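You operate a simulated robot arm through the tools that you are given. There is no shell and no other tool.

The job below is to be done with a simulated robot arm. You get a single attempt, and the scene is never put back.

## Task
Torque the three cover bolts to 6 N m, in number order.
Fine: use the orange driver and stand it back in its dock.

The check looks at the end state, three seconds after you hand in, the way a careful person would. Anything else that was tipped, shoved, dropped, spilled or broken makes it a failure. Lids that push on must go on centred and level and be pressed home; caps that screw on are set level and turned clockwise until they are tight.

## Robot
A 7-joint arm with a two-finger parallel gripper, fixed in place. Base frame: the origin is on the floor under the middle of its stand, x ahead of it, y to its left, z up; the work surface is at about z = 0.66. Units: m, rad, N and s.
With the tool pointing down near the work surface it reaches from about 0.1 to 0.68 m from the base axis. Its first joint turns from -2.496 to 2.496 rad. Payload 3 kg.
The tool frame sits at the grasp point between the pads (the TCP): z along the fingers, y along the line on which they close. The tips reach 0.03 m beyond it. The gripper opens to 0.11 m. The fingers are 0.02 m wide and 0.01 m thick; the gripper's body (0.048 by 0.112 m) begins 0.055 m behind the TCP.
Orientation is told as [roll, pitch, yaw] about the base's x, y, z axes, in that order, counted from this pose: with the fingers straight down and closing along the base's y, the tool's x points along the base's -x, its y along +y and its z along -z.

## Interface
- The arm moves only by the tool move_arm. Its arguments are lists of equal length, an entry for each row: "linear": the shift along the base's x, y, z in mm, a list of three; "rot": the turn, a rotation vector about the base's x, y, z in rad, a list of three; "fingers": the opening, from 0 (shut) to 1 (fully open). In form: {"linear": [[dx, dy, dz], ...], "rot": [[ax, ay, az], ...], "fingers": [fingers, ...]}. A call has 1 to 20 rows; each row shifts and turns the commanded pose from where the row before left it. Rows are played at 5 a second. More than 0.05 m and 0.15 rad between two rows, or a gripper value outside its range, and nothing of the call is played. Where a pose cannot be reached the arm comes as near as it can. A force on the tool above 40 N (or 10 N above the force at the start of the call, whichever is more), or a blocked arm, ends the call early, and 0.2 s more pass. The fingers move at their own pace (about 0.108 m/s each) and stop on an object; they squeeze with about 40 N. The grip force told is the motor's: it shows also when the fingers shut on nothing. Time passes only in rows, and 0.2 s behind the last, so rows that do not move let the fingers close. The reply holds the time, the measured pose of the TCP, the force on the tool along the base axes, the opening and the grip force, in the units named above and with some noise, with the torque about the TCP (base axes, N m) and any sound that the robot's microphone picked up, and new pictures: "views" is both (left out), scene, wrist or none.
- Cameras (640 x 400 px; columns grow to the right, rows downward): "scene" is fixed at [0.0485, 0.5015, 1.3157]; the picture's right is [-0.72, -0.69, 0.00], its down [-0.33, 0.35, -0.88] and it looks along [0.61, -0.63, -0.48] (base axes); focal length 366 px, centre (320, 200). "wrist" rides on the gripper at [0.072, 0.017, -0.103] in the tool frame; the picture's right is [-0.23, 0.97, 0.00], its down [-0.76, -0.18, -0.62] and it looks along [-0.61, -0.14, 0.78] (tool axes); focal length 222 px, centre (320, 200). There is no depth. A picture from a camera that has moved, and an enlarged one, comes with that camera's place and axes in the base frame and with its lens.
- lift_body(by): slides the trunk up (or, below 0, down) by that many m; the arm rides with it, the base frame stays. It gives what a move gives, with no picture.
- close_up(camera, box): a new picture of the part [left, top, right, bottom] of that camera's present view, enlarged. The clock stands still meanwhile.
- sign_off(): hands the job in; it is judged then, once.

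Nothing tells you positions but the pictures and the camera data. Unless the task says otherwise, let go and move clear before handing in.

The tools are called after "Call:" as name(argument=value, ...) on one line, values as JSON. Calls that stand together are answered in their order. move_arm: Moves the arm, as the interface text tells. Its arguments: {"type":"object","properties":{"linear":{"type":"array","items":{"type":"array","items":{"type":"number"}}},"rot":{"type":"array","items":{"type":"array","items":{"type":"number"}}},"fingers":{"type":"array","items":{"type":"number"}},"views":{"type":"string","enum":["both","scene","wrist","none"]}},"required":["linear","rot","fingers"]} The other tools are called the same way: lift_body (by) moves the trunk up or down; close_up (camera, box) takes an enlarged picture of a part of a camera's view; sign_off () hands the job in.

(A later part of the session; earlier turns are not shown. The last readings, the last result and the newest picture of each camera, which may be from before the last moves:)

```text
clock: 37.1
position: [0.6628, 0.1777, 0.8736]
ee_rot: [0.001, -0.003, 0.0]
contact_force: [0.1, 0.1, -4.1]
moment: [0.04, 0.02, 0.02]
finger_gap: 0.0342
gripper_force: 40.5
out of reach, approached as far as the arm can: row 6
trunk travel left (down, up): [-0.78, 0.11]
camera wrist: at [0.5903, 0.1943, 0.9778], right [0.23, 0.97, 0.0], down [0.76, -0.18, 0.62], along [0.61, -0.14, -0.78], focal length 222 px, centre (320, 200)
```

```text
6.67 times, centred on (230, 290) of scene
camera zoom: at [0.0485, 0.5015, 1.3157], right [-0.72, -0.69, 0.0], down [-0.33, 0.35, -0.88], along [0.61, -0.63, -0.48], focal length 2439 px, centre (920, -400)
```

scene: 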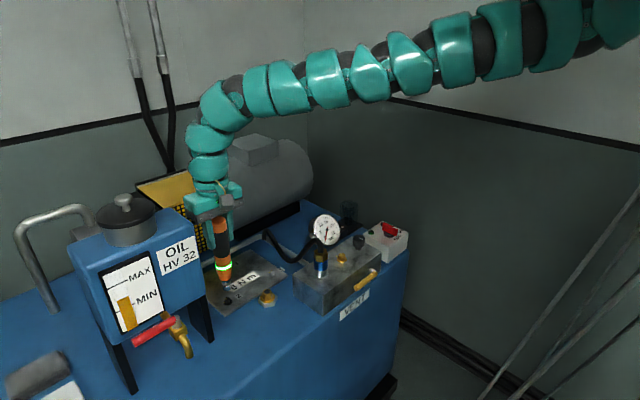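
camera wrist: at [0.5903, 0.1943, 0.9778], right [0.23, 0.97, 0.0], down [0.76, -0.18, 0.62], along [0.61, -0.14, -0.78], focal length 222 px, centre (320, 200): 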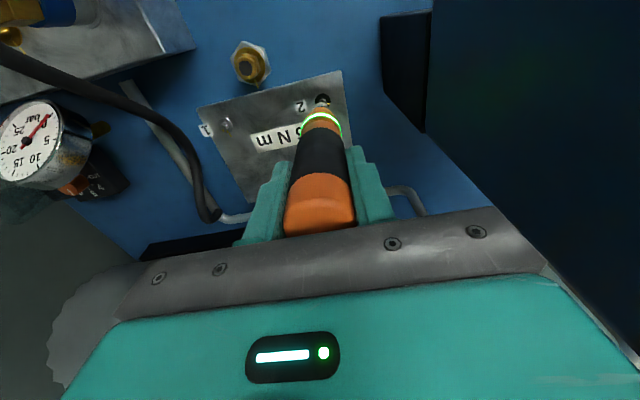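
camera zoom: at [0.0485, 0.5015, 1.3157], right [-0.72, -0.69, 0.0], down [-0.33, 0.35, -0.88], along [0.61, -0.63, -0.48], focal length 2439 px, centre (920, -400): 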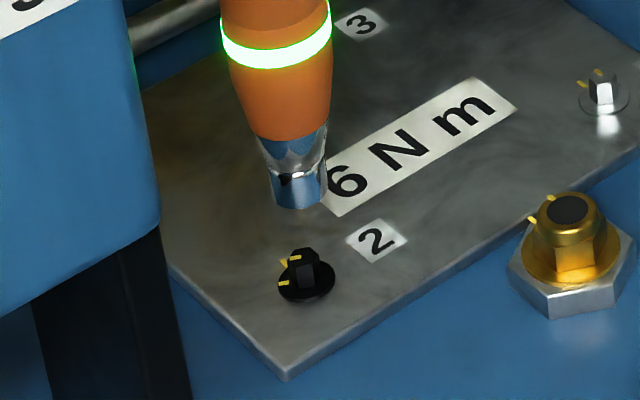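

The bit is roughly 2 mm short of bolt 2 in y. I'll correct and lower to about 10 mm above contact, then check again.

Call:
move_arm(linear=[[0.4, 1.9, -5], [0, 0, -10], [0, 0, -6], [0, 0, 0]], rot=[[0, 0, 0], [0, 0, 0], [0, 0, 0], [0, 0, 0]], fingers=[0.2, 0.2, 0.2, 0.2], views="none")

Call:
close_up(camera="wrist", box=[305, 75, 350, 115])

Call:
close_up(camera="scene", box=[210, 270, 250, 320])

```text
clock: 38.1
position: [0.6583, 0.1754, 0.8541]
ee_rot: [0.001, -0.001, 0.002]
contact_force: [0.4, 0.2, -2.1]
moment: [-0.02, 0.04, 0.0]
finger_gap: 0.0341
gripper_force: 40.0
out of reach, approached as far as the arm can: row 1
trunk travel left (down, up): [-0.78, 0.11]
```

```text
10.00 times, centred on (328, 95) of wrist
camera zoom: at [0.5861, 0.1919, 0.9578], right [0.23, 0.97, 0.0], down [0.76, -0.18, 0.62], along [0.61, -0.14, -0.78], focal length 2221 px, centre (245, 1250)
```

zoom: 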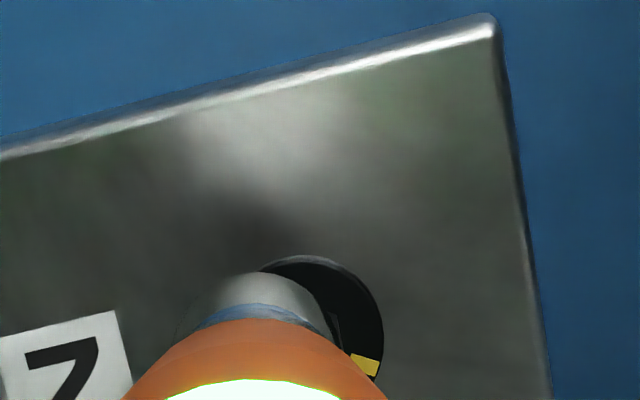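

```text
8.00 times, centred on (230, 295) of scene
camera zoom: at [0.0485, 0.5015, 1.3157], right [-0.72, -0.69, 0.0], down [-0.33, 0.35, -0.88], along [0.61, -0.63, -0.48], focal length 2927 px, centre (1040, -560)
```

zoom: 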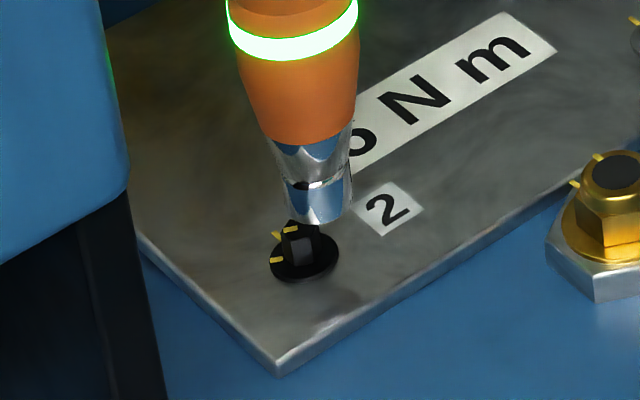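

The arm fell short and drifted to (0.658, 0.175), so something limited that row. I'll try moving back to the intended spot from here.

Call:
move_arm(linear=[[2.5, 2, 0], [2.5, 2.2, 0], [0, 0, 0]], rot=[[0, 0, 0], [0, 0, 0], [0, 0, 0]], fingers=[0.2, 0.2, 0.2], views="none")

Call:
close_up(camera="wrist", box=[305, 75, 350, 115])

Call:
close_up(camera="scene", box=[210, 270, 250, 320])

Call:
close_up(camera="scene", box=[60, 60, 380, 320])

```text
clock: 38.9
position: [0.6595, 0.1754, 0.8538]
ee_rot: [-0.001, -0.002, 0.0]
contact_force: [-0.4, -0.3, -3.6]
moment: [0.0, 0.02, 0.01]
finger_gap: 0.0344
gripper_force: 39.5
out of reach, approached as far as the arm can: row 1
trunk travel left (down, up): [-0.78, 0.11]
```

```text
10.00 times, centred on (328, 95) of wrist
camera zoom: at [0.5862, 0.1917, 0.9577], right [0.23, 0.97, 0.0], down [0.76, -0.18, 0.62], along [0.61, -0.14, -0.78], focal length 2221 px, centre (245, 1250)
```

zoom: 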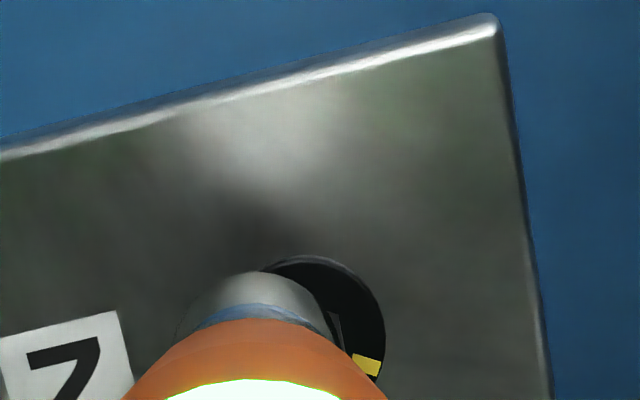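

```text
8.00 times, centred on (230, 295) of scene
camera zoom: at [0.0485, 0.5015, 1.3157], right [-0.72, -0.69, 0.0], down [-0.33, 0.35, -0.88], along [0.61, -0.63, -0.48], focal length 2927 px, centre (1040, -560)
```

zoom: 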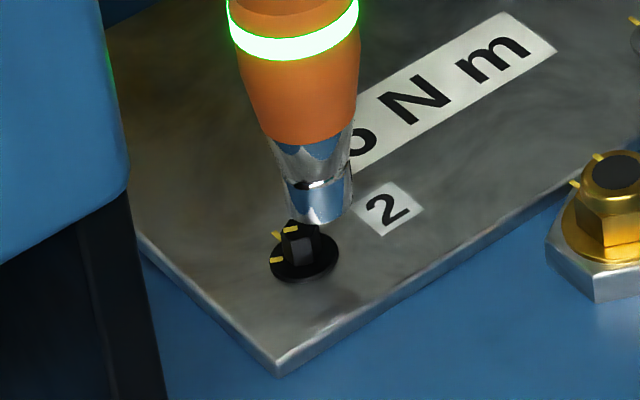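

```text
1.54 times, centred on (220, 190) of scene
camera zoom: at [0.0485, 0.5015, 1.3157], right [-0.72, -0.69, 0.0], down [-0.33, 0.35, -0.88], along [0.61, -0.63, -0.48], focal length 563 px, centre (474, 215)
```

zoom: 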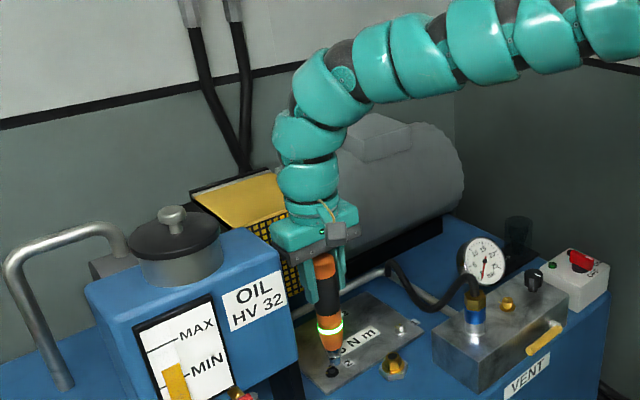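

The first row of each call seems to settle badly, while later rows work. I'll try the shift in smaller pieces and read the pose.

Call:
move_arm(linear=[[0, 0, 0], [2, 2, 0], [2, 2, 0], [0, 0, 0]], rot=[[0, 0, 0], [0, 0, 0], [0, 0, 0], [0, 0, 0]], fingers=[0.2, 0.2, 0.2, 0.2], views="none")

```text
clock: 39.9
position: [0.6581, 0.1755, 0.8543]
ee_rot: [0.002, -0.001, 0.0]
contact_force: [-0.8, 0.2, -3.5]
moment: [-0.02, 0.0, -0.01]
finger_gap: 0.0341
gripper_force: 40.0
out of reach, approached as far as the arm can: row 2
trunk travel left (down, up): [-0.78, 0.11]
```

There's a reach limit here at this yaw. The bit is round, so yaw doesn't matter, and I'll turn the tool towards +yaw with the arm's base angle and try the shift again.

Call:
move_arm(linear=[[0, 0, 5], [0, 0, 0], [0, 0, 0], [2, 2, 0], [2, 2, 0], [0, 0, 0]], rot=[[0, 0, 0], [0, 0, 0.13], [0, 0, 0.13], [0, 0, 0], [0, 0, 0], [0, 0, 0]], fingers=[0.2, 0.2, 0.2, 0.2, 0.2, 0.2], views="both")

```text
clock: 41.3
position: [0.6594, 0.1764, 0.8592]
ee_rot: [-0.001, -0.001, 0.262]
contact_force: [-0.9, 1.2, -3.6]
moment: [-0.01, 0.01, 0.01]
finger_gap: 0.0341
gripper_force: 39.9
out of reach, approached as far as the arm can: row 4, 5
trunk travel left (down, up): [-0.78, 0.11]
camera wrist: at [0.5858, 0.1736, 0.9628], right [-0.03, 1.0, 0.0], down [0.78, 0.02, 0.62], along [0.62, 0.02, -0.78], focal length 222 px, centre (320, 200)
```

scene: 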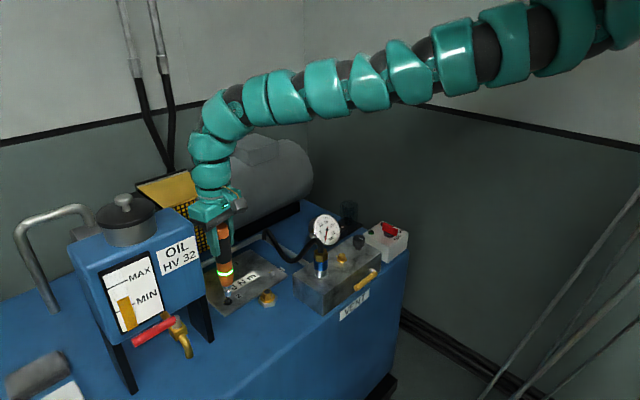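
wrist: 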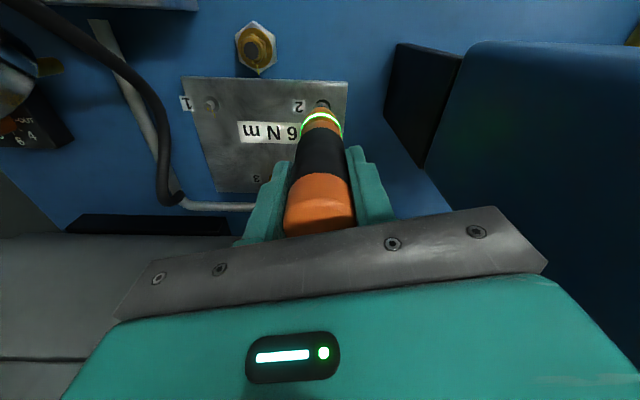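

Yaw doesn't help, and the arm looks stretched out towards this spot. I'll raise the tool and then lower the trunk, so the arm is less extended.

Call:
move_arm(linear=[[0, 0, 20], [0, 0, 20], [0, 0, 20], [2, 2, 0], [2, 2, 0], [0, 0, 0]], rot=[[0, 0, 0], [0, 0, 0], [0, 0, 0], [0, 0, 0], [0, 0, 0], [0, 0, 0]], fingers=[0.2, 0.2, 0.2, 0.2, 0.2, 0.2], views="scene")

```text
clock: 42.7
position: [0.6644, 0.1805, 0.9177]
ee_rot: [0.0, 0.0, 0.261]
contact_force: [0.9, 1.0, -3.6]
moment: [0.0, 0.0, -0.01]
finger_gap: 0.0343
gripper_force: 40.4
trunk travel left (down, up): [-0.78, 0.11]
```

scene: 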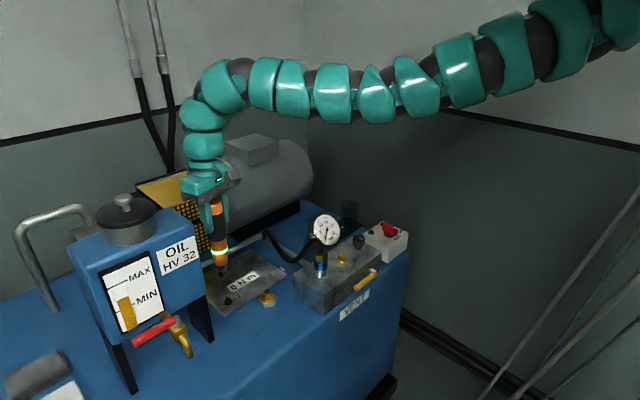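

At this height the shift works, so lowering the trunk is the way. I'll lower it 60 mm straight down with the bit over bolt 2.

Call:
lift_body(by=-0.06)

Call:
close_up(camera="wrist", box=[305, 75, 350, 115])

Call:
close_up(camera="scene", box=[210, 270, 250, 320])

```text
clock: 43.7
position: [0.6629, 0.1811, 0.8586]
ee_rot: [-0.001, -0.001, 0.262]
contact_force: [0.4, -0.5, -3.8]
moment: [-0.03, 0.01, 0.01]
finger_gap: 0.0339
gripper_force: 39.7
trunk travel left (down, up): [-0.72, 0.17]
```

```text
10.00 times, centred on (328, 95) of wrist
camera zoom: at [0.5906, 0.1775, 0.9623], right [-0.03, 1.0, 0.0], down [0.78, 0.02, 0.62], along [0.62, 0.02, -0.78], focal length 2221 px, centre (245, 1250)
```

zoom: 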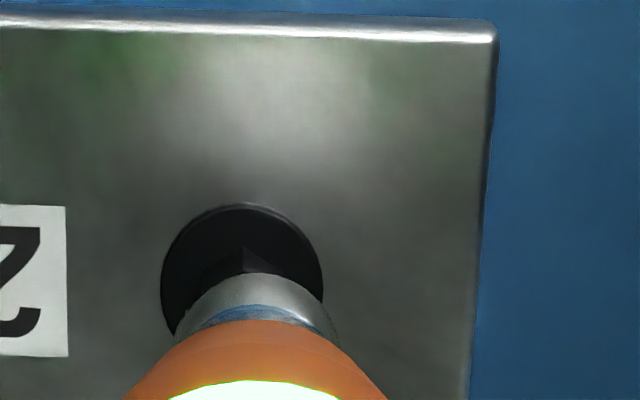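

```text
8.00 times, centred on (230, 295) of scene
camera zoom: at [0.0485, 0.5015, 1.3157], right [-0.72, -0.69, 0.0], down [-0.33, 0.35, -0.88], along [0.61, -0.63, -0.48], focal length 2927 px, centre (1040, -560)
```

zoom: 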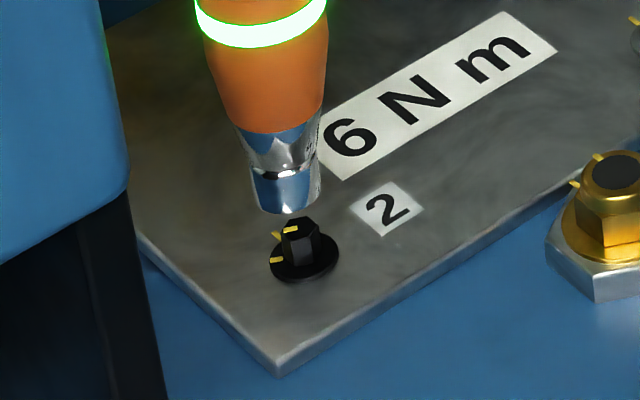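

Now I'm about 1.2 mm too far in x and 1.7 mm too far in y relative to bolt 2. I'll correct and lower a few millimetres.

Call:
move_arm(linear=[[-1.2, -1.7, 0], [0, 0, -3], [0, 0, -3], [0, 0, 0]], rot=[[0, 0, 0], [0, 0, 0], [0, 0, 0], [0, 0, 0]], fingers=[0.2, 0.2, 0.2, 0.2], views="none")

Call:
close_up(camera="wrist", box=[305, 75, 350, 115])

Call:
close_up(camera="scene", box=[210, 270, 250, 320])

```text
clock: 44.7
position: [0.6631, 0.1788, 0.8522]
ee_rot: [-0.001, -0.003, 0.259]
contact_force: [-0.8, 0.4, -2.4]
moment: [-0.01, 0.02, 0.04]
finger_gap: 0.0341
gripper_force: 40.2
trunk travel left (down, up): [-0.72, 0.17]
```

```text
10.00 times, centred on (328, 95) of wrist
camera zoom: at [0.589, 0.1753, 0.9564], right [-0.03, 1.0, 0.0], down [0.78, 0.02, 0.62], along [0.62, 0.02, -0.78], focal length 2221 px, centre (245, 1250)
```

zoom: 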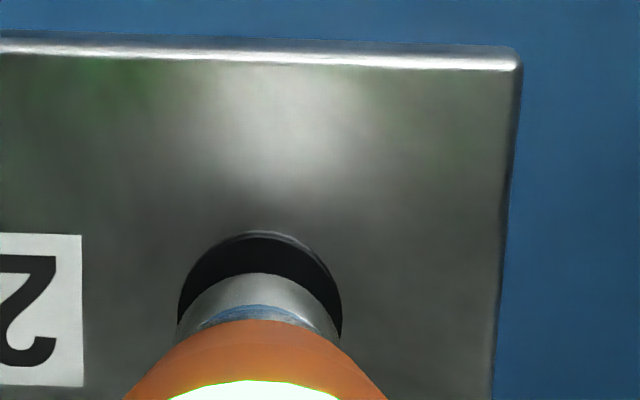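

```text
8.00 times, centred on (230, 295) of scene
camera zoom: at [0.0485, 0.5015, 1.3157], right [-0.72, -0.69, 0.0], down [-0.33, 0.35, -0.88], along [0.61, -0.63, -0.48], focal length 2927 px, centre (1040, -560)
```

zoom: 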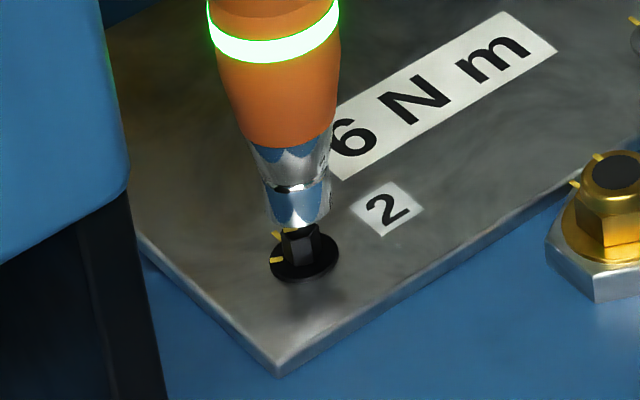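

Both views show the bit concentric with bolt 2. I'll lower onto it slowly.

Call:
move_arm(linear=[[0, 0, -3], [0, 0, -2], [0, 0, -2], [0, 0, -2], [0, 0, -1]], rot=[[0, 0, 0], [0, 0, 0], [0, 0, 0], [0, 0, 0], [0, 0, 0]], fingers=[0.2, 0.2, 0.2, 0.2, 0.2], views="none")

Call:
close_up(camera="scene", box=[210, 270, 250, 320])

Call:
close_up(camera="wrist", box=[305, 75, 350, 115])

```text
clock: 45.9
position: [0.6634, 0.178, 0.8414]
ee_rot: [0.001, 0.001, 0.261]
contact_force: [1.0, 0.3, -3.1]
moment: [-0.04, 0.03, -0.01]
finger_gap: 0.034
gripper_force: 39.9
trunk travel left (down, up): [-0.72, 0.17]
```

```text
8.00 times, centred on (230, 295) of scene
camera zoom: at [0.0485, 0.5015, 1.3157], right [-0.72, -0.69, 0.0], down [-0.33, 0.35, -0.88], along [0.61, -0.63, -0.48], focal length 2927 px, centre (1040, -560)
```

zoom: 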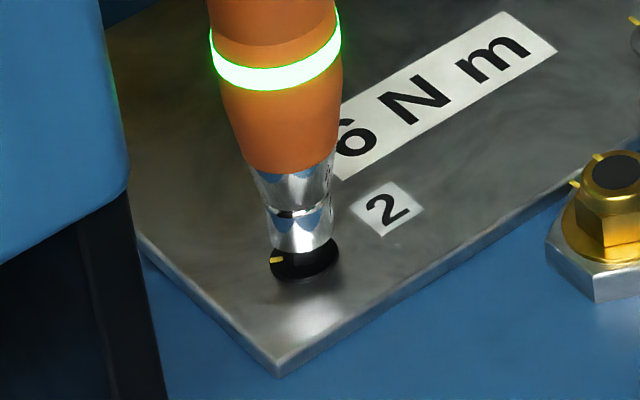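

```text
10.00 times, centred on (328, 95) of wrist
camera zoom: at [0.59, 0.1753, 0.9457], right [-0.03, 1.0, 0.0], down [0.78, 0.02, 0.62], along [0.62, 0.02, -0.78], focal length 2221 px, centre (245, 1250)
```

zoom: 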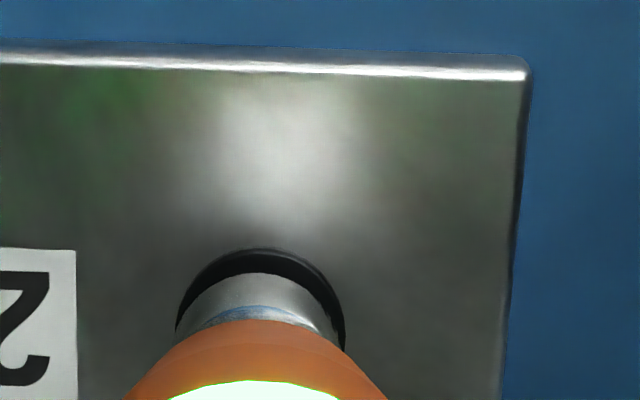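

The socket is going over the head freely. I'll continue downwards gently.

Call:
move_arm(linear=[[0, 0, -1.5], [0, 0, -1.5], [0, 0, -1.5], [0, 0, -1.5], [0, 0, 0]], rot=[[0, 0, 0], [0, 0, 0], [0, 0, 0], [0, 0, 0], [0, 0, 0]], fingers=[0.2, 0.2, 0.2, 0.2, 0.2], views="none")

Call:
close_up(camera="scene", box=[210, 270, 250, 320])

```text
clock: 47.1
position: [0.6628, 0.1789, 0.8356]
ee_rot: [0.0, -0.003, 0.26]
contact_force: [-0.4, 0.1, -3.4]
moment: [0.0, 0.0, -0.02]
finger_gap: 0.0337
gripper_force: 39.6
trunk travel left (down, up): [-0.72, 0.17]
```

```text
8.00 times, centred on (230, 295) of scene
camera zoom: at [0.0485, 0.5015, 1.3157], right [-0.72, -0.69, 0.0], down [-0.33, 0.35, -0.88], along [0.61, -0.63, -0.48], focal length 2927 px, centre (1040, -560)
```

zoom: 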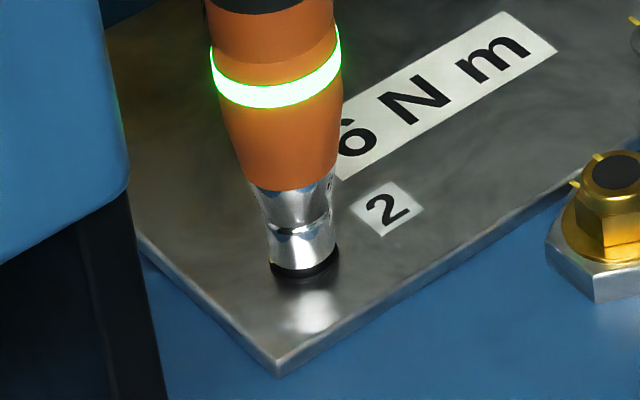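

The socket is almost down on the flange. I'll press on and then hold, as on bolt 1.

Call:
move_arm(linear=[[0, 0, -1.5], [0, 0, -1.5], [0, 0, -1], [0, 0, 0]], rot=[[0, 0, 0], [0, 0, 0], [0, 0, 0], [0, 0, 0]], fingers=[0.2, 0.2, 0.2, 0.2], views="none")

Call:
close_up(camera="scene", box=[210, 270, 250, 320])

```text
clock: 48.1
position: [0.6649, 0.1786, 0.8325]
ee_rot: [-0.002, -0.001, 0.259]
contact_force: [-0.6, 0.0, -3.1]
moment: [0.01, -0.01, -0.02]
finger_gap: 0.034
gripper_force: 40.0
trunk travel left (down, up): [-0.72, 0.17]
```

```text
8.00 times, centred on (230, 295) of scene
camera zoom: at [0.0485, 0.5015, 1.3157], right [-0.72, -0.69, 0.0], down [-0.33, 0.35, -0.88], along [0.61, -0.63, -0.48], focal length 2927 px, centre (1040, -560)
```

zoom: 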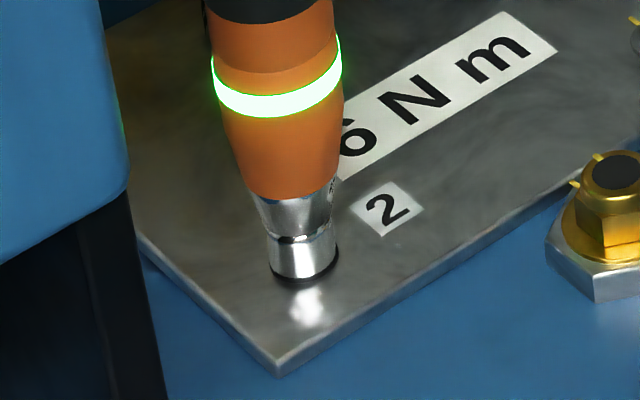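

Call:
move_arm(linear=[[0, 0, -1], [0, 0, -1], [0, 0, -1], [0, 0, -1], [0, 0, 0]], rot=[[0, 0, 0], [0, 0, 0], [0, 0, 0], [0, 0, 0], [0, 0, 0]], fingers=[0.2, 0.2, 0.2, 0.2, 0.2], views="none")

Call:
close_up(camera="scene", box=[210, 270, 250, 320])

```text
clock: 49.3
position: [0.6629, 0.1797, 0.8316]
ee_rot: [0.001, -0.006, 0.262]
contact_force: [-0.9, 1.9, 23.9]
moment: [0.36, 0.21, -0.14]
finger_gap: 0.0339
gripper_force: 39.4
trunk travel left (down, up): [-0.72, 0.17]
```

```text
8.00 times, centred on (230, 295) of scene
camera zoom: at [0.0485, 0.5015, 1.3157], right [-0.72, -0.69, 0.0], down [-0.33, 0.35, -0.88], along [0.61, -0.63, -0.48], focal length 2927 px, centre (1040, -560)
```

zoom: 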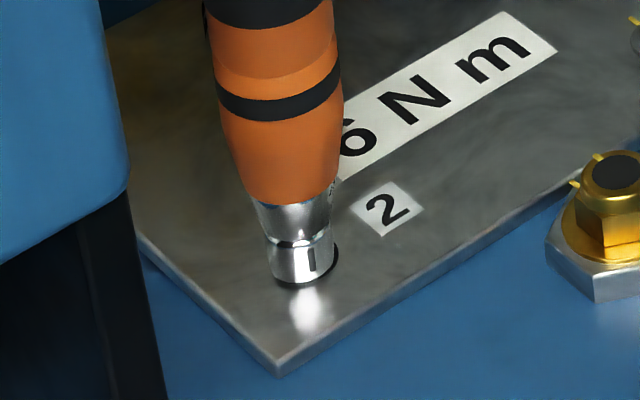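

The ring went out and the socket is turning, so the driver is running on bolt 2. I'll hold the push and wait.

Call:
move_arm(linear=[[0, 0, -0.5], [0, 0, 0], [0, 0, 0], [0, 0, 0], [0, 0, 0]], rot=[[0, 0, 0], [0, 0, 0], [0, 0, 0], [0, 0, 0], [0, 0, 0]], fingers=[0.2, 0.2, 0.2, 0.2, 0.2], views="none")

Call:
close_up(camera="scene", box=[210, 270, 250, 320])

```text
clock: 50.5
position: [0.6625, 0.1785, 0.8312]
ee_rot: [0.0, -0.007, 0.261]
contact_force: [5.1, 2.2, 34.9]
moment: [0.27, -0.72, 0.03]
finger_gap: 0.0341
gripper_force: 40.5
trunk travel left (down, up): [-0.72, 0.17]
```

```text
8.00 times, centred on (230, 295) of scene
camera zoom: at [0.0485, 0.5015, 1.3157], right [-0.72, -0.69, 0.0], down [-0.33, 0.35, -0.88], along [0.61, -0.63, -0.48], focal length 2927 px, centre (1040, -560)
```

zoom: 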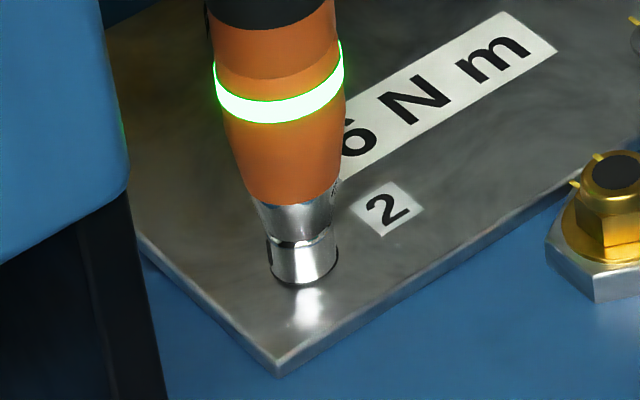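

Green again: bolt 2 has reached torque. I'll lift off and check its marks.

Call:
move_arm(linear=[[0, 0, 2], [0, 0, 3], [0, 0, 8], [0, 0, 12], [0, 0, 20]], rot=[[0, 0, 0], [0, 0, 0], [0, 0, 0], [0, 0, 0], [0, 0, 0]], fingers=[0.2, 0.2, 0.2, 0.2, 0.2], views="none")

Call:
close_up(camera="scene", box=[215, 285, 245, 315])

Call:
close_up(camera="wrist", box=[290, 60, 360, 120])

```text
clock: 51.7
position: [0.663, 0.1792, 0.8742]
ee_rot: [0.0, 0.001, 0.26]
contact_force: [0.3, 0.8, -4.0]
moment: [-0.01, -0.01, -0.03]
finger_gap: 0.0341
gripper_force: 39.8
trunk travel left (down, up): [-0.72, 0.17]
```

```text
13.33 times, centred on (230, 300) of scene
camera zoom: at [0.0485, 0.5015, 1.3157], right [-0.72, -0.69, 0.0], down [-0.33, 0.35, -0.88], along [0.61, -0.63, -0.48], focal length 4878 px, centre (1520, -1133)
```

zoom: 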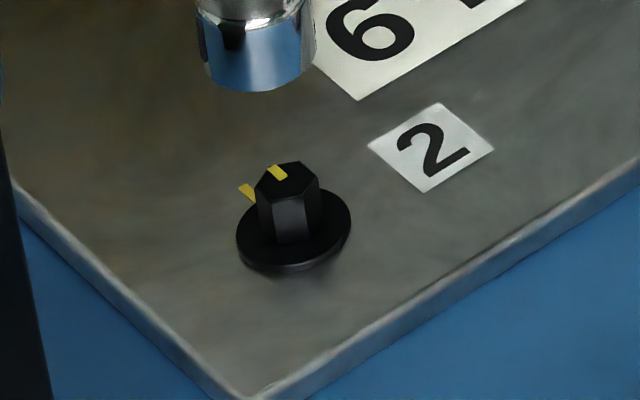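

```text
6.67 times, centred on (325, 90) of wrist
camera zoom: at [0.589, 0.1767, 0.9776], right [-0.03, 1.0, 0.0], down [0.78, 0.02, 0.62], along [0.62, 0.02, -0.78], focal length 1481 px, centre (287, 933)
```

zoom: 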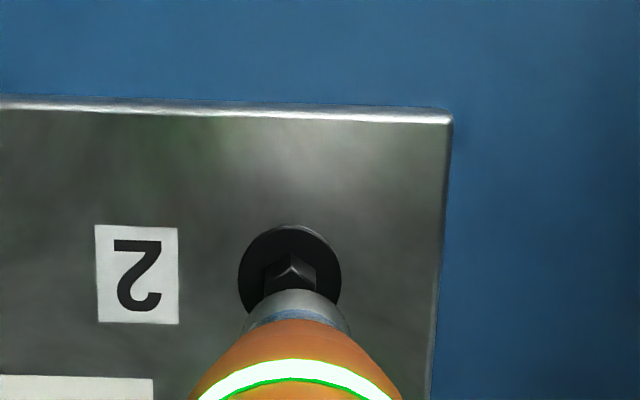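

Bolt 2's marks line up, so it's done. Bolt 3 should be at TCP about (0.774, 0.110), close to the pump guard and its handle. I'll rise, turn yaw back to 0, move most of the way there, and look.

Call:
move_arm(linear=[[0, 0, 30], [0, 0, 30], [10, -6, 15], [20, -12, 0], [20, -12, 0], [20, -12, 0], [0, 0, 0]], rot=[[0, 0, 0], [0, 0, -0.06], [0, 0, -0.1], [0, 0, -0.1], [0, 0, 0], [0, 0, 0], [0, 0, 0]], fingers=[0.2, 0.2, 0.2, 0.2, 0.2, 0.2, 0.2])

Call:
close_up(camera="scene", box=[150, 150, 280, 300])

Call:
close_up(camera="wrist", box=[260, 60, 480, 220])

```text
clock: 53.3
position: [0.7217, 0.1429, 0.9506]
ee_rot: [-0.001, -0.001, 0.001]
contact_force: [0.5, 0.1, -2.8]
moment: [-0.01, -0.02, 0.01]
finger_gap: 0.034
gripper_force: 39.7
out of reach, approached as far as the arm can: row 6
trunk travel left (down, up): [-0.72, 0.17]
camera wrist: at [0.6507, 0.159, 1.0541], right [0.23, 0.97, 0.0], down [0.76, -0.18, 0.62], along [0.61, -0.14, -0.78], focal length 222 px, centre (320, 200)
```

scene: 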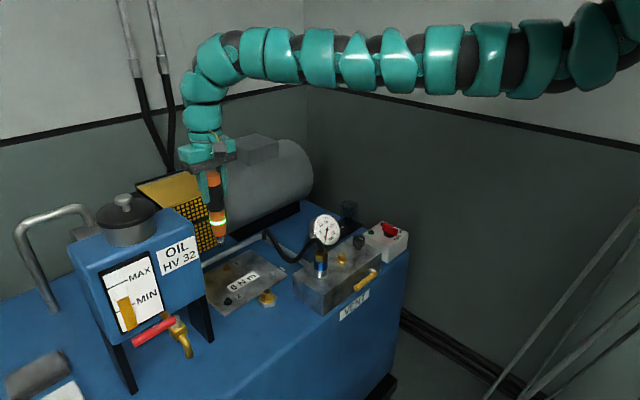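
wrist: 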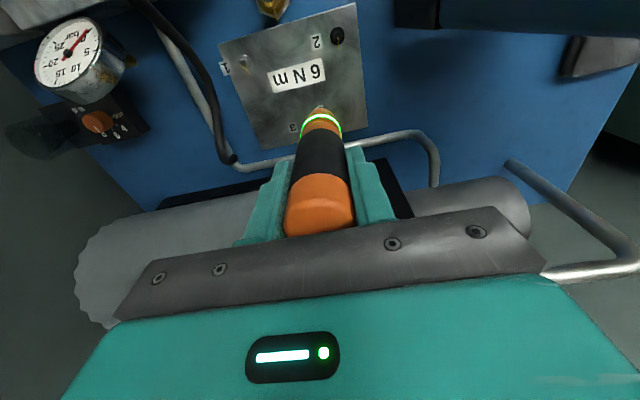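

```text
2.67 times, centred on (215, 225) of scene
camera zoom: at [0.0485, 0.5015, 1.3157], right [-0.72, -0.69, 0.0], down [-0.33, 0.35, -0.88], along [0.61, -0.63, -0.48], focal length 976 px, centre (600, 133)
```

zoom: 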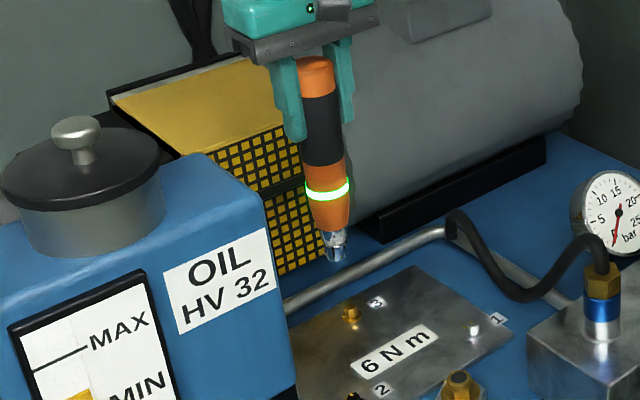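

```text
2.50 times, centred on (370, 140) of wrist
camera zoom: at [0.6507, 0.159, 1.0541], right [0.23, 0.97, 0.0], down [0.76, -0.18, 0.62], along [0.61, -0.14, -0.78], focal length 555 px, centre (195, 350)
```

zoom: 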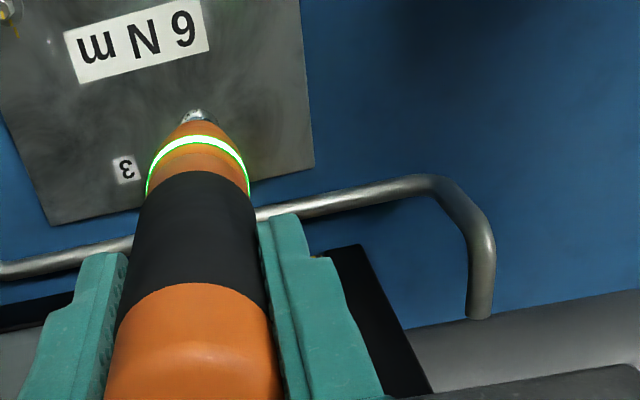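

The arm is at its outer limit here. I'll step the trunk down while raising the tool, to get the extra reach bolt 3 needs.

Call:
lift_body(by=-0.06)

Call:
move_arm(linear=[[0, 0, 30], [0, 0, 30], [10, -6, 0], [10, -6, 0], [10, -6, 0], [0, 0, 0]], rot=[[0, 0, 0], [0, 0, 0], [0, 0, 0], [0, 0, 0], [0, 0, 0], [0, 0, 0]], fingers=[0.2, 0.2, 0.2, 0.2, 0.2, 0.2])

```text
clock: 54.3
position: [0.7221, 0.1436, 0.8906]
ee_rot: [0.0, -0.002, 0.001]
contact_force: [-0.3, -0.8, -3.4]
moment: [0.01, 0.02, 0.0]
finger_gap: 0.0341
gripper_force: 40.3
trunk travel left (down, up): [-0.66, 0.23]
```

```text
clock: 55.7
position: [0.7378, 0.13, 0.9495]
ee_rot: [0.0, -0.002, 0.003]
contact_force: [-0.7, 0.2, -3.5]
moment: [-0.01, 0.01, -0.01]
finger_gap: 0.0339
gripper_force: 40.8
out of reach, approached as far as the arm can: row 4, 5
trunk travel left (down, up): [-0.66, 0.23]
camera wrist: at [0.6659, 0.1455, 1.0526], right [0.23, 0.97, 0.0], down [0.76, -0.18, 0.62], along [0.61, -0.14, -0.78], focal length 222 px, centre (320, 200)
```

scene: 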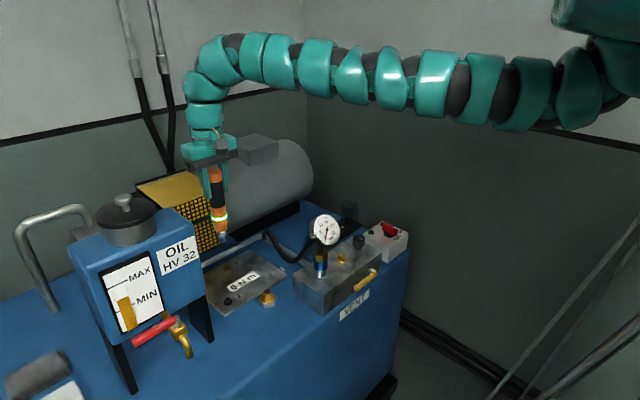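
wrist: 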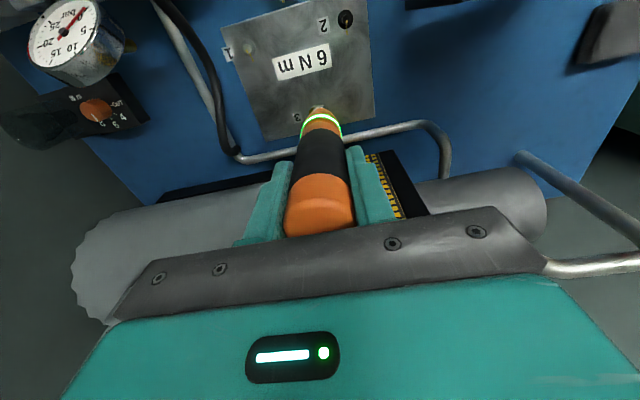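

The limit depends on yaw: the reach was larger at the dial, where the tool was turned about 90°. The guard front is at about x = 0.87 with its top at z = 0.865, so turning the gripper here stays clear. I'll rotate the tool to about -1.5 rad at this height.

Call:
move_arm(linear=[[0, 0, 0], [0, 0, 0], [0, 0, 0], [0, 0, 0], [0, 0, 0], [0, 0, 0], [0, 0, 0], [0, 0, 0], [0, 0, 0], [0, 0, 0], [10, -6, 0], [10, -6, 0], [0, 0, 0]], rot=[[0, 0, -0.148], [0, 0, -0.148], [0, 0, -0.148], [0, 0, -0.148], [0, 0, -0.148], [0, 0, -0.148], [0, 0, -0.148], [0, 0, -0.148], [0, 0, -0.148], [0, 0, -0.148], [0, 0, 0], [0, 0, 0], [0, 0, 0]], fingers=[0.2, 0.2, 0.2, 0.2, 0.2, 0.2, 0.2, 0.2, 0.2, 0.2, 0.2, 0.2, 0.2])

Call:
close_up(camera="scene", box=[130, 100, 290, 300])

```text
clock: 58.5
position: [0.7425, 0.117, 0.9503]
ee_rot: [0.0, -0.003, -1.48]
contact_force: [0.0, 1.3, -4.0]
moment: [0.03, 0.02, 0.0]
finger_gap: 0.0339
gripper_force: 39.5
out of reach, approached as far as the arm can: row 11, 12
trunk travel left (down, up): [-0.66, 0.23]
camera wrist: at [0.7534, 0.1905, 1.0534], right [0.99, -0.14, 0.0], down [-0.11, -0.77, 0.62], along [-0.09, -0.62, -0.78], focal length 222 px, centre (320, 200)
```

scene: 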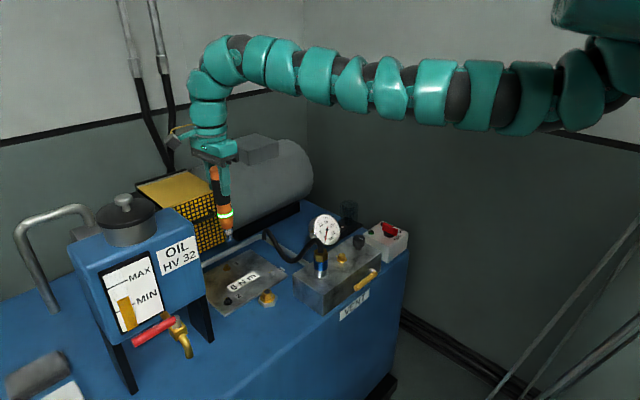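
wrist: 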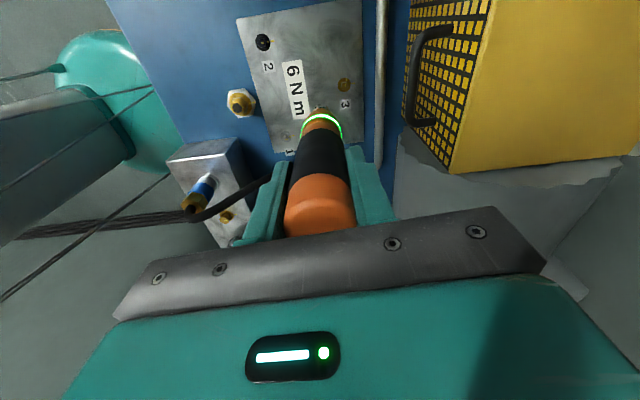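

```text
2.00 times, centred on (210, 200) of scene
camera zoom: at [0.0485, 0.5015, 1.3157], right [-0.72, -0.69, 0.0], down [-0.33, 0.35, -0.88], along [0.61, -0.63, -0.48], focal length 732 px, centre (540, 200)
```

zoom: 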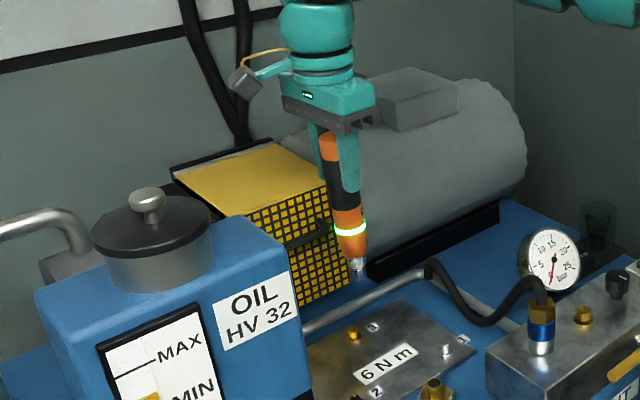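

Yaw makes no difference, so the limit behaves like a reach sphere whose centre is offset towards -y. Lowering the trunk further should help a bit, so I'll raise the tool, lower the trunk 0.1 m, and test again.

Call:
move_arm(linear=[[0, 0, 20], [0, 0, 20], [0, 0, 10]], rot=[[0, 0, 0], [0, 0, 0], [0, 0, 0]], fingers=[0.2, 0.2, 0.2], views="none")

Call:
lift_body(by=-0.08)

Call:
move_arm(linear=[[5, 0, 0], [5, 0, 0], [5, 0, 0], [5, 0, 0], [5, 0, 0], [0, 0, 0]], rot=[[0, 0, 0], [0, 0, 0], [0, 0, 0], [0, 0, 0], [0, 0, 0], [0, 0, 0]], fingers=[0.2, 0.2, 0.2, 0.2, 0.2, 0.2])

```text
clock: 59.3
position: [0.7423, 0.1168, 1.0004]
ee_rot: [-0.002, -0.001, -1.479]
contact_force: [0.3, -0.6, -2.6]
moment: [0.0, 0.03, -0.01]
finger_gap: 0.0338
gripper_force: 40.0
trunk travel left (down, up): [-0.66, 0.23]
```

```text
clock: 60.5
position: [0.7413, 0.1174, 0.9202]
ee_rot: [0.001, -0.003, -1.482]
contact_force: [-1.0, 0.2, -3.3]
moment: [0.01, 0.04, 0.03]
finger_gap: 0.0337
gripper_force: 39.6
trunk travel left (down, up): [-0.58, 0.31]
```

```text
clock: 61.9
position: [0.7448, 0.1131, 0.9209]
ee_rot: [0.0, -0.003, -1.478]
contact_force: [0.4, -0.3, -4.0]
moment: [0.03, -0.03, 0.0]
finger_gap: 0.0338
gripper_force: 39.5
out of reach, approached as far as the arm can: row 1, 2, 3, 4, 5
trunk travel left (down, up): [-0.58, 0.31]
camera wrist: at [0.7565, 0.1869, 1.0242], right [0.99, -0.14, 0.0], down [-0.11, -0.77, 0.62], along [-0.09, -0.62, -0.78], focal length 222 px, centre (320, 200)
```

scene: 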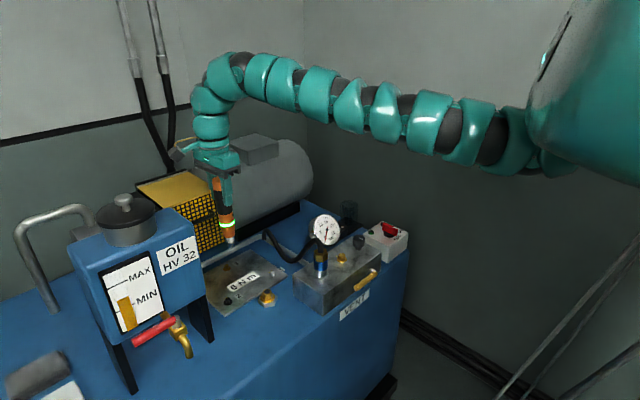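
wrist: 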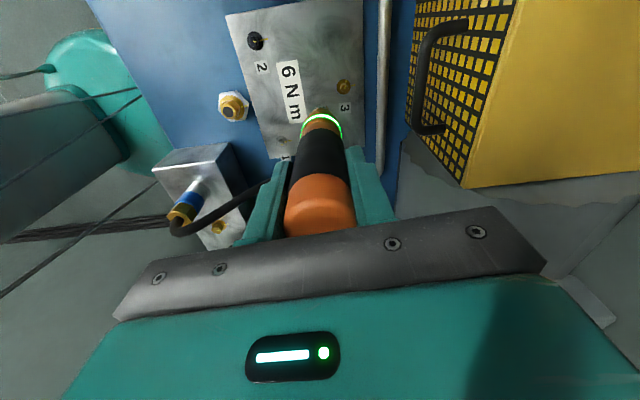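

The limit with the tool vertical is about (0.745, 0.113), roughly 3 cm short of bolt 3. Tilting the tool a few degrees so its tip points outward gains that. I'll yaw so the closing line is square to the reach direction, which lets me re-grip the driver upright on the bolt, then pitch the tool.

Call:
move_arm(linear=[[-8, 0, 0], [0, 0, 0], [0, 0, 0], [0, 0, 0], [0, 0, 0], [0, 0, 0], [0, 0, 0], [0, 0, 0], [0, 0, 0], [0, 0, 0], [0, 0, 0], [0, 0, 0], [0, 0, 0]], rot=[[0, 0, 0.14], [0, 0, 0.148], [0, 0, 0.148], [0, 0, 0.148], [0, 0, 0.148], [0, 0, 0.148], [0, 0, 0.148], [0, 0, 0.148], [0, 0, 0.148], [0, 0, 0.148], [0, 0, 0.148], [0, 0, 0.148], [0, 0, 0.01]], fingers=[0.2, 0.2, 0.2, 0.2, 0.2, 0.2, 0.2, 0.2, 0.2, 0.2, 0.2, 0.2, 0.2], views="none")

Call:
close_up(camera="wrist", box=[260, 60, 420, 180])

Call:
close_up(camera="scene", box=[160, 130, 290, 300])

```text
clock: 64.7
position: [0.7384, 0.1137, 0.9207]
ee_rot: [0.0, -0.001, 0.3]
contact_force: [0.1, -0.2, -2.5]
moment: [-0.01, 0.04, 0.0]
finger_gap: 0.0337
gripper_force: 40.2
trunk travel left (down, up): [-0.58, 0.31]
```

```text
3.33 times, centred on (340, 120) of wrist
camera zoom: at [0.6641, 0.1079, 1.0244], right [-0.07, 1.0, 0.0], down [0.78, 0.06, 0.62], along [0.62, 0.04, -0.78], focal length 740 px, centre (253, 467)
```

zoom: 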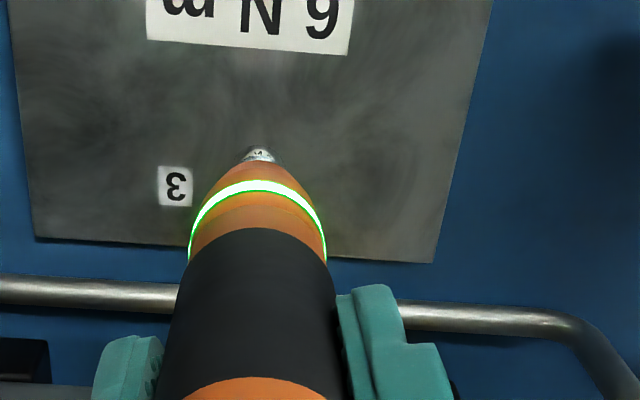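

```text
2.35 times, centred on (225, 215) of scene
camera zoom: at [0.0485, 0.5015, 1.3157], right [-0.72, -0.69, 0.0], down [-0.33, 0.35, -0.88], along [0.61, -0.63, -0.48], focal length 861 px, centre (544, 165)
```

zoom: 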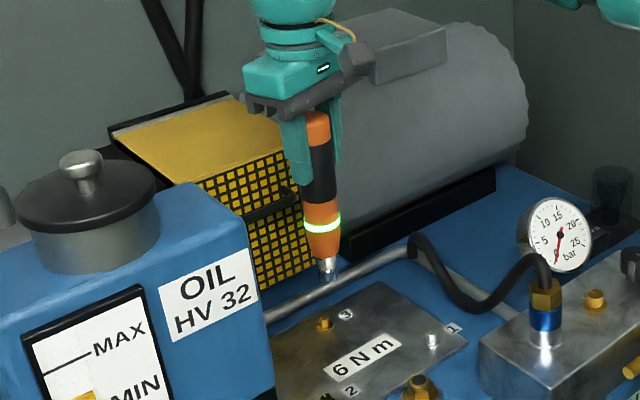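

Yaw is 0.3 now. I'll pitch the tool about 6° so the bit points outward, and move towards bolt 3.

Call:
move_arm(linear=[[0, 0, 0], [0, 0, 0], [10, -5, 0], [10, -5, 0], [0, 0, 0]], rot=[[0.0155, -0.05, 0], [0.0155, -0.05, 0], [0, 0, 0], [0, 0, 0], [0, 0, 0]], fingers=[0.2, 0.2, 0.2, 0.2, 0.2], views="both")

Call:
close_up(camera="wrist", box=[280, 60, 380, 140])

Call:
close_up(camera="scene", box=[190, 200, 260, 300])

```text
clock: 65.9
position: [0.7589, 0.1033, 0.9211]
ee_rot: [0.002, -0.104, 0.3]
contact_force: [0.7, 0.7, -2.6]
moment: [-0.01, 0.02, 0.0]
finger_gap: 0.034
gripper_force: 39.8
trunk travel left (down, up): [-0.58, 0.31]
camera wrist: at [0.6757, 0.096, 1.0157], right [-0.07, 1.0, 0.03], down [0.71, 0.03, 0.7], along [0.7, 0.07, -0.71], focal length 222 px, centre (320, 200)
```

scene: 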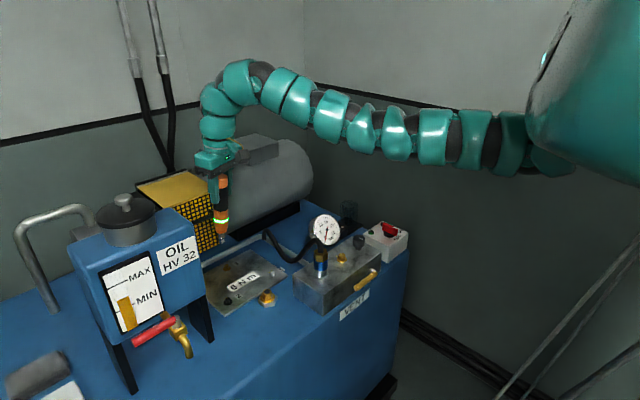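
wrist: 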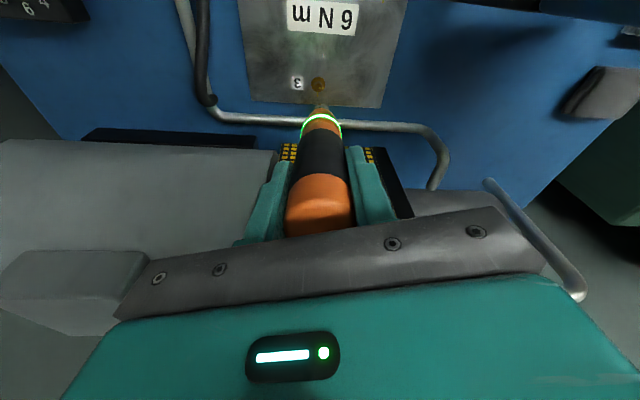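

```text
5.00 times, centred on (330, 100) of wrist
camera zoom: at [0.6757, 0.096, 1.0157], right [-0.07, 1.0, 0.03], down [0.71, 0.03, 0.7], along [0.7, 0.07, -0.71], focal length 1111 px, centre (270, 700)
```

zoom: 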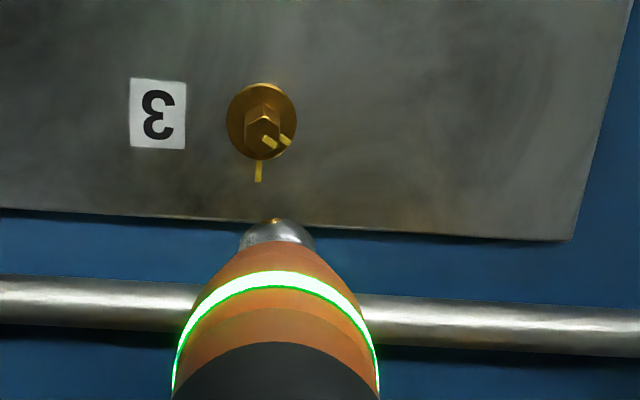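

```text
4.00 times, centred on (225, 250) of scene
camera zoom: at [0.0485, 0.5015, 1.3157], right [-0.72, -0.69, 0.0], down [-0.33, 0.35, -0.88], along [0.61, -0.63, -0.48], focal length 1464 px, centre (700, 0)
```

zoom: 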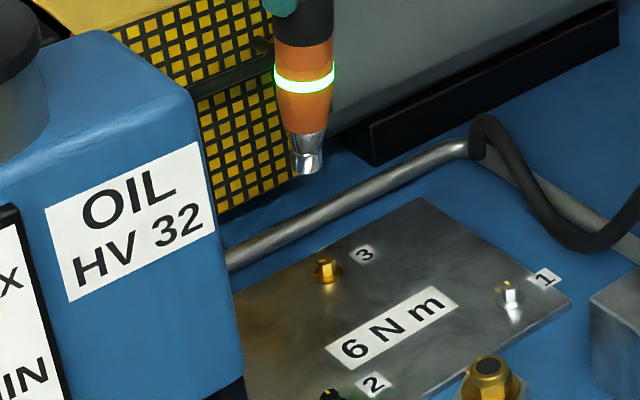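

The tilt brought bolt 3 within reach: the bit is roughly over (0.781, 0.111), with the bolt at about (0.782, 0.110). I'll lower the trunk 60 mm straight down and check.

Call:
lift_body(by=-0.055)

Call:
close_up(camera="wrist", box=[300, 75, 350, 115])

Call:
close_up(camera="scene", box=[205, 225, 255, 285])

Call:
close_up(camera="scene", box=[140, 80, 340, 280])

```text
clock: 66.9
position: [0.7599, 0.1047, 0.8656]
ee_rot: [0.001, -0.107, 0.298]
contact_force: [0.5, -0.3, -2.8]
moment: [0.0, 0.03, 0.01]
finger_gap: 0.0339
gripper_force: 39.6
trunk travel left (down, up): [-0.525, 0.365]
```

```text
10.00 times, centred on (325, 95) of wrist
camera zoom: at [0.6755, 0.096, 0.9609], right [-0.07, 1.0, 0.03], down [0.71, 0.03, 0.7], along [0.7, 0.07, -0.71], focal length 2221 px, centre (270, 1250)
```

zoom: 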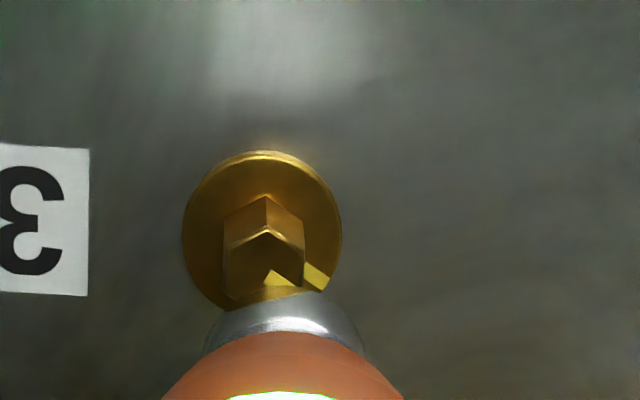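

```text
6.67 times, centred on (230, 255) of scene
camera zoom: at [0.0485, 0.5015, 1.3157], right [-0.72, -0.69, 0.0], down [-0.33, 0.35, -0.88], along [0.61, -0.63, -0.48], focal length 2439 px, centre (920, -167)
```

zoom: 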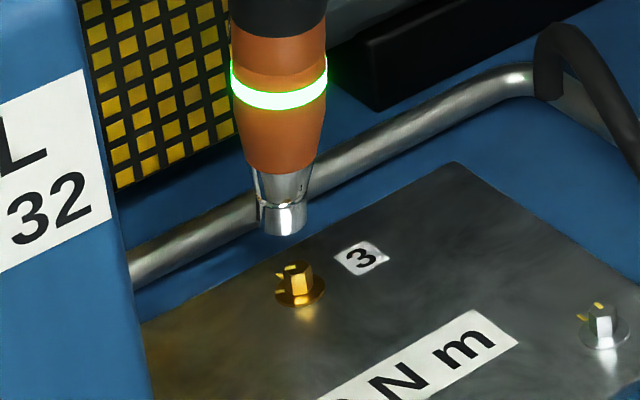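

```text
2.00 times, centred on (240, 180) of scene
camera zoom: at [0.0485, 0.5015, 1.3157], right [-0.72, -0.69, 0.0], down [-0.33, 0.35, -0.88], along [0.61, -0.63, -0.48], focal length 732 px, centre (480, 240)
```

zoom: 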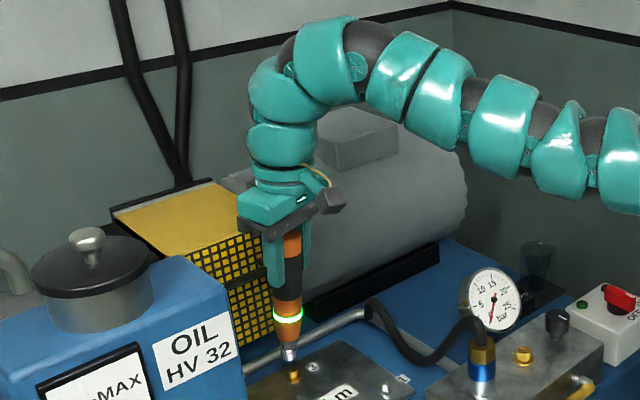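

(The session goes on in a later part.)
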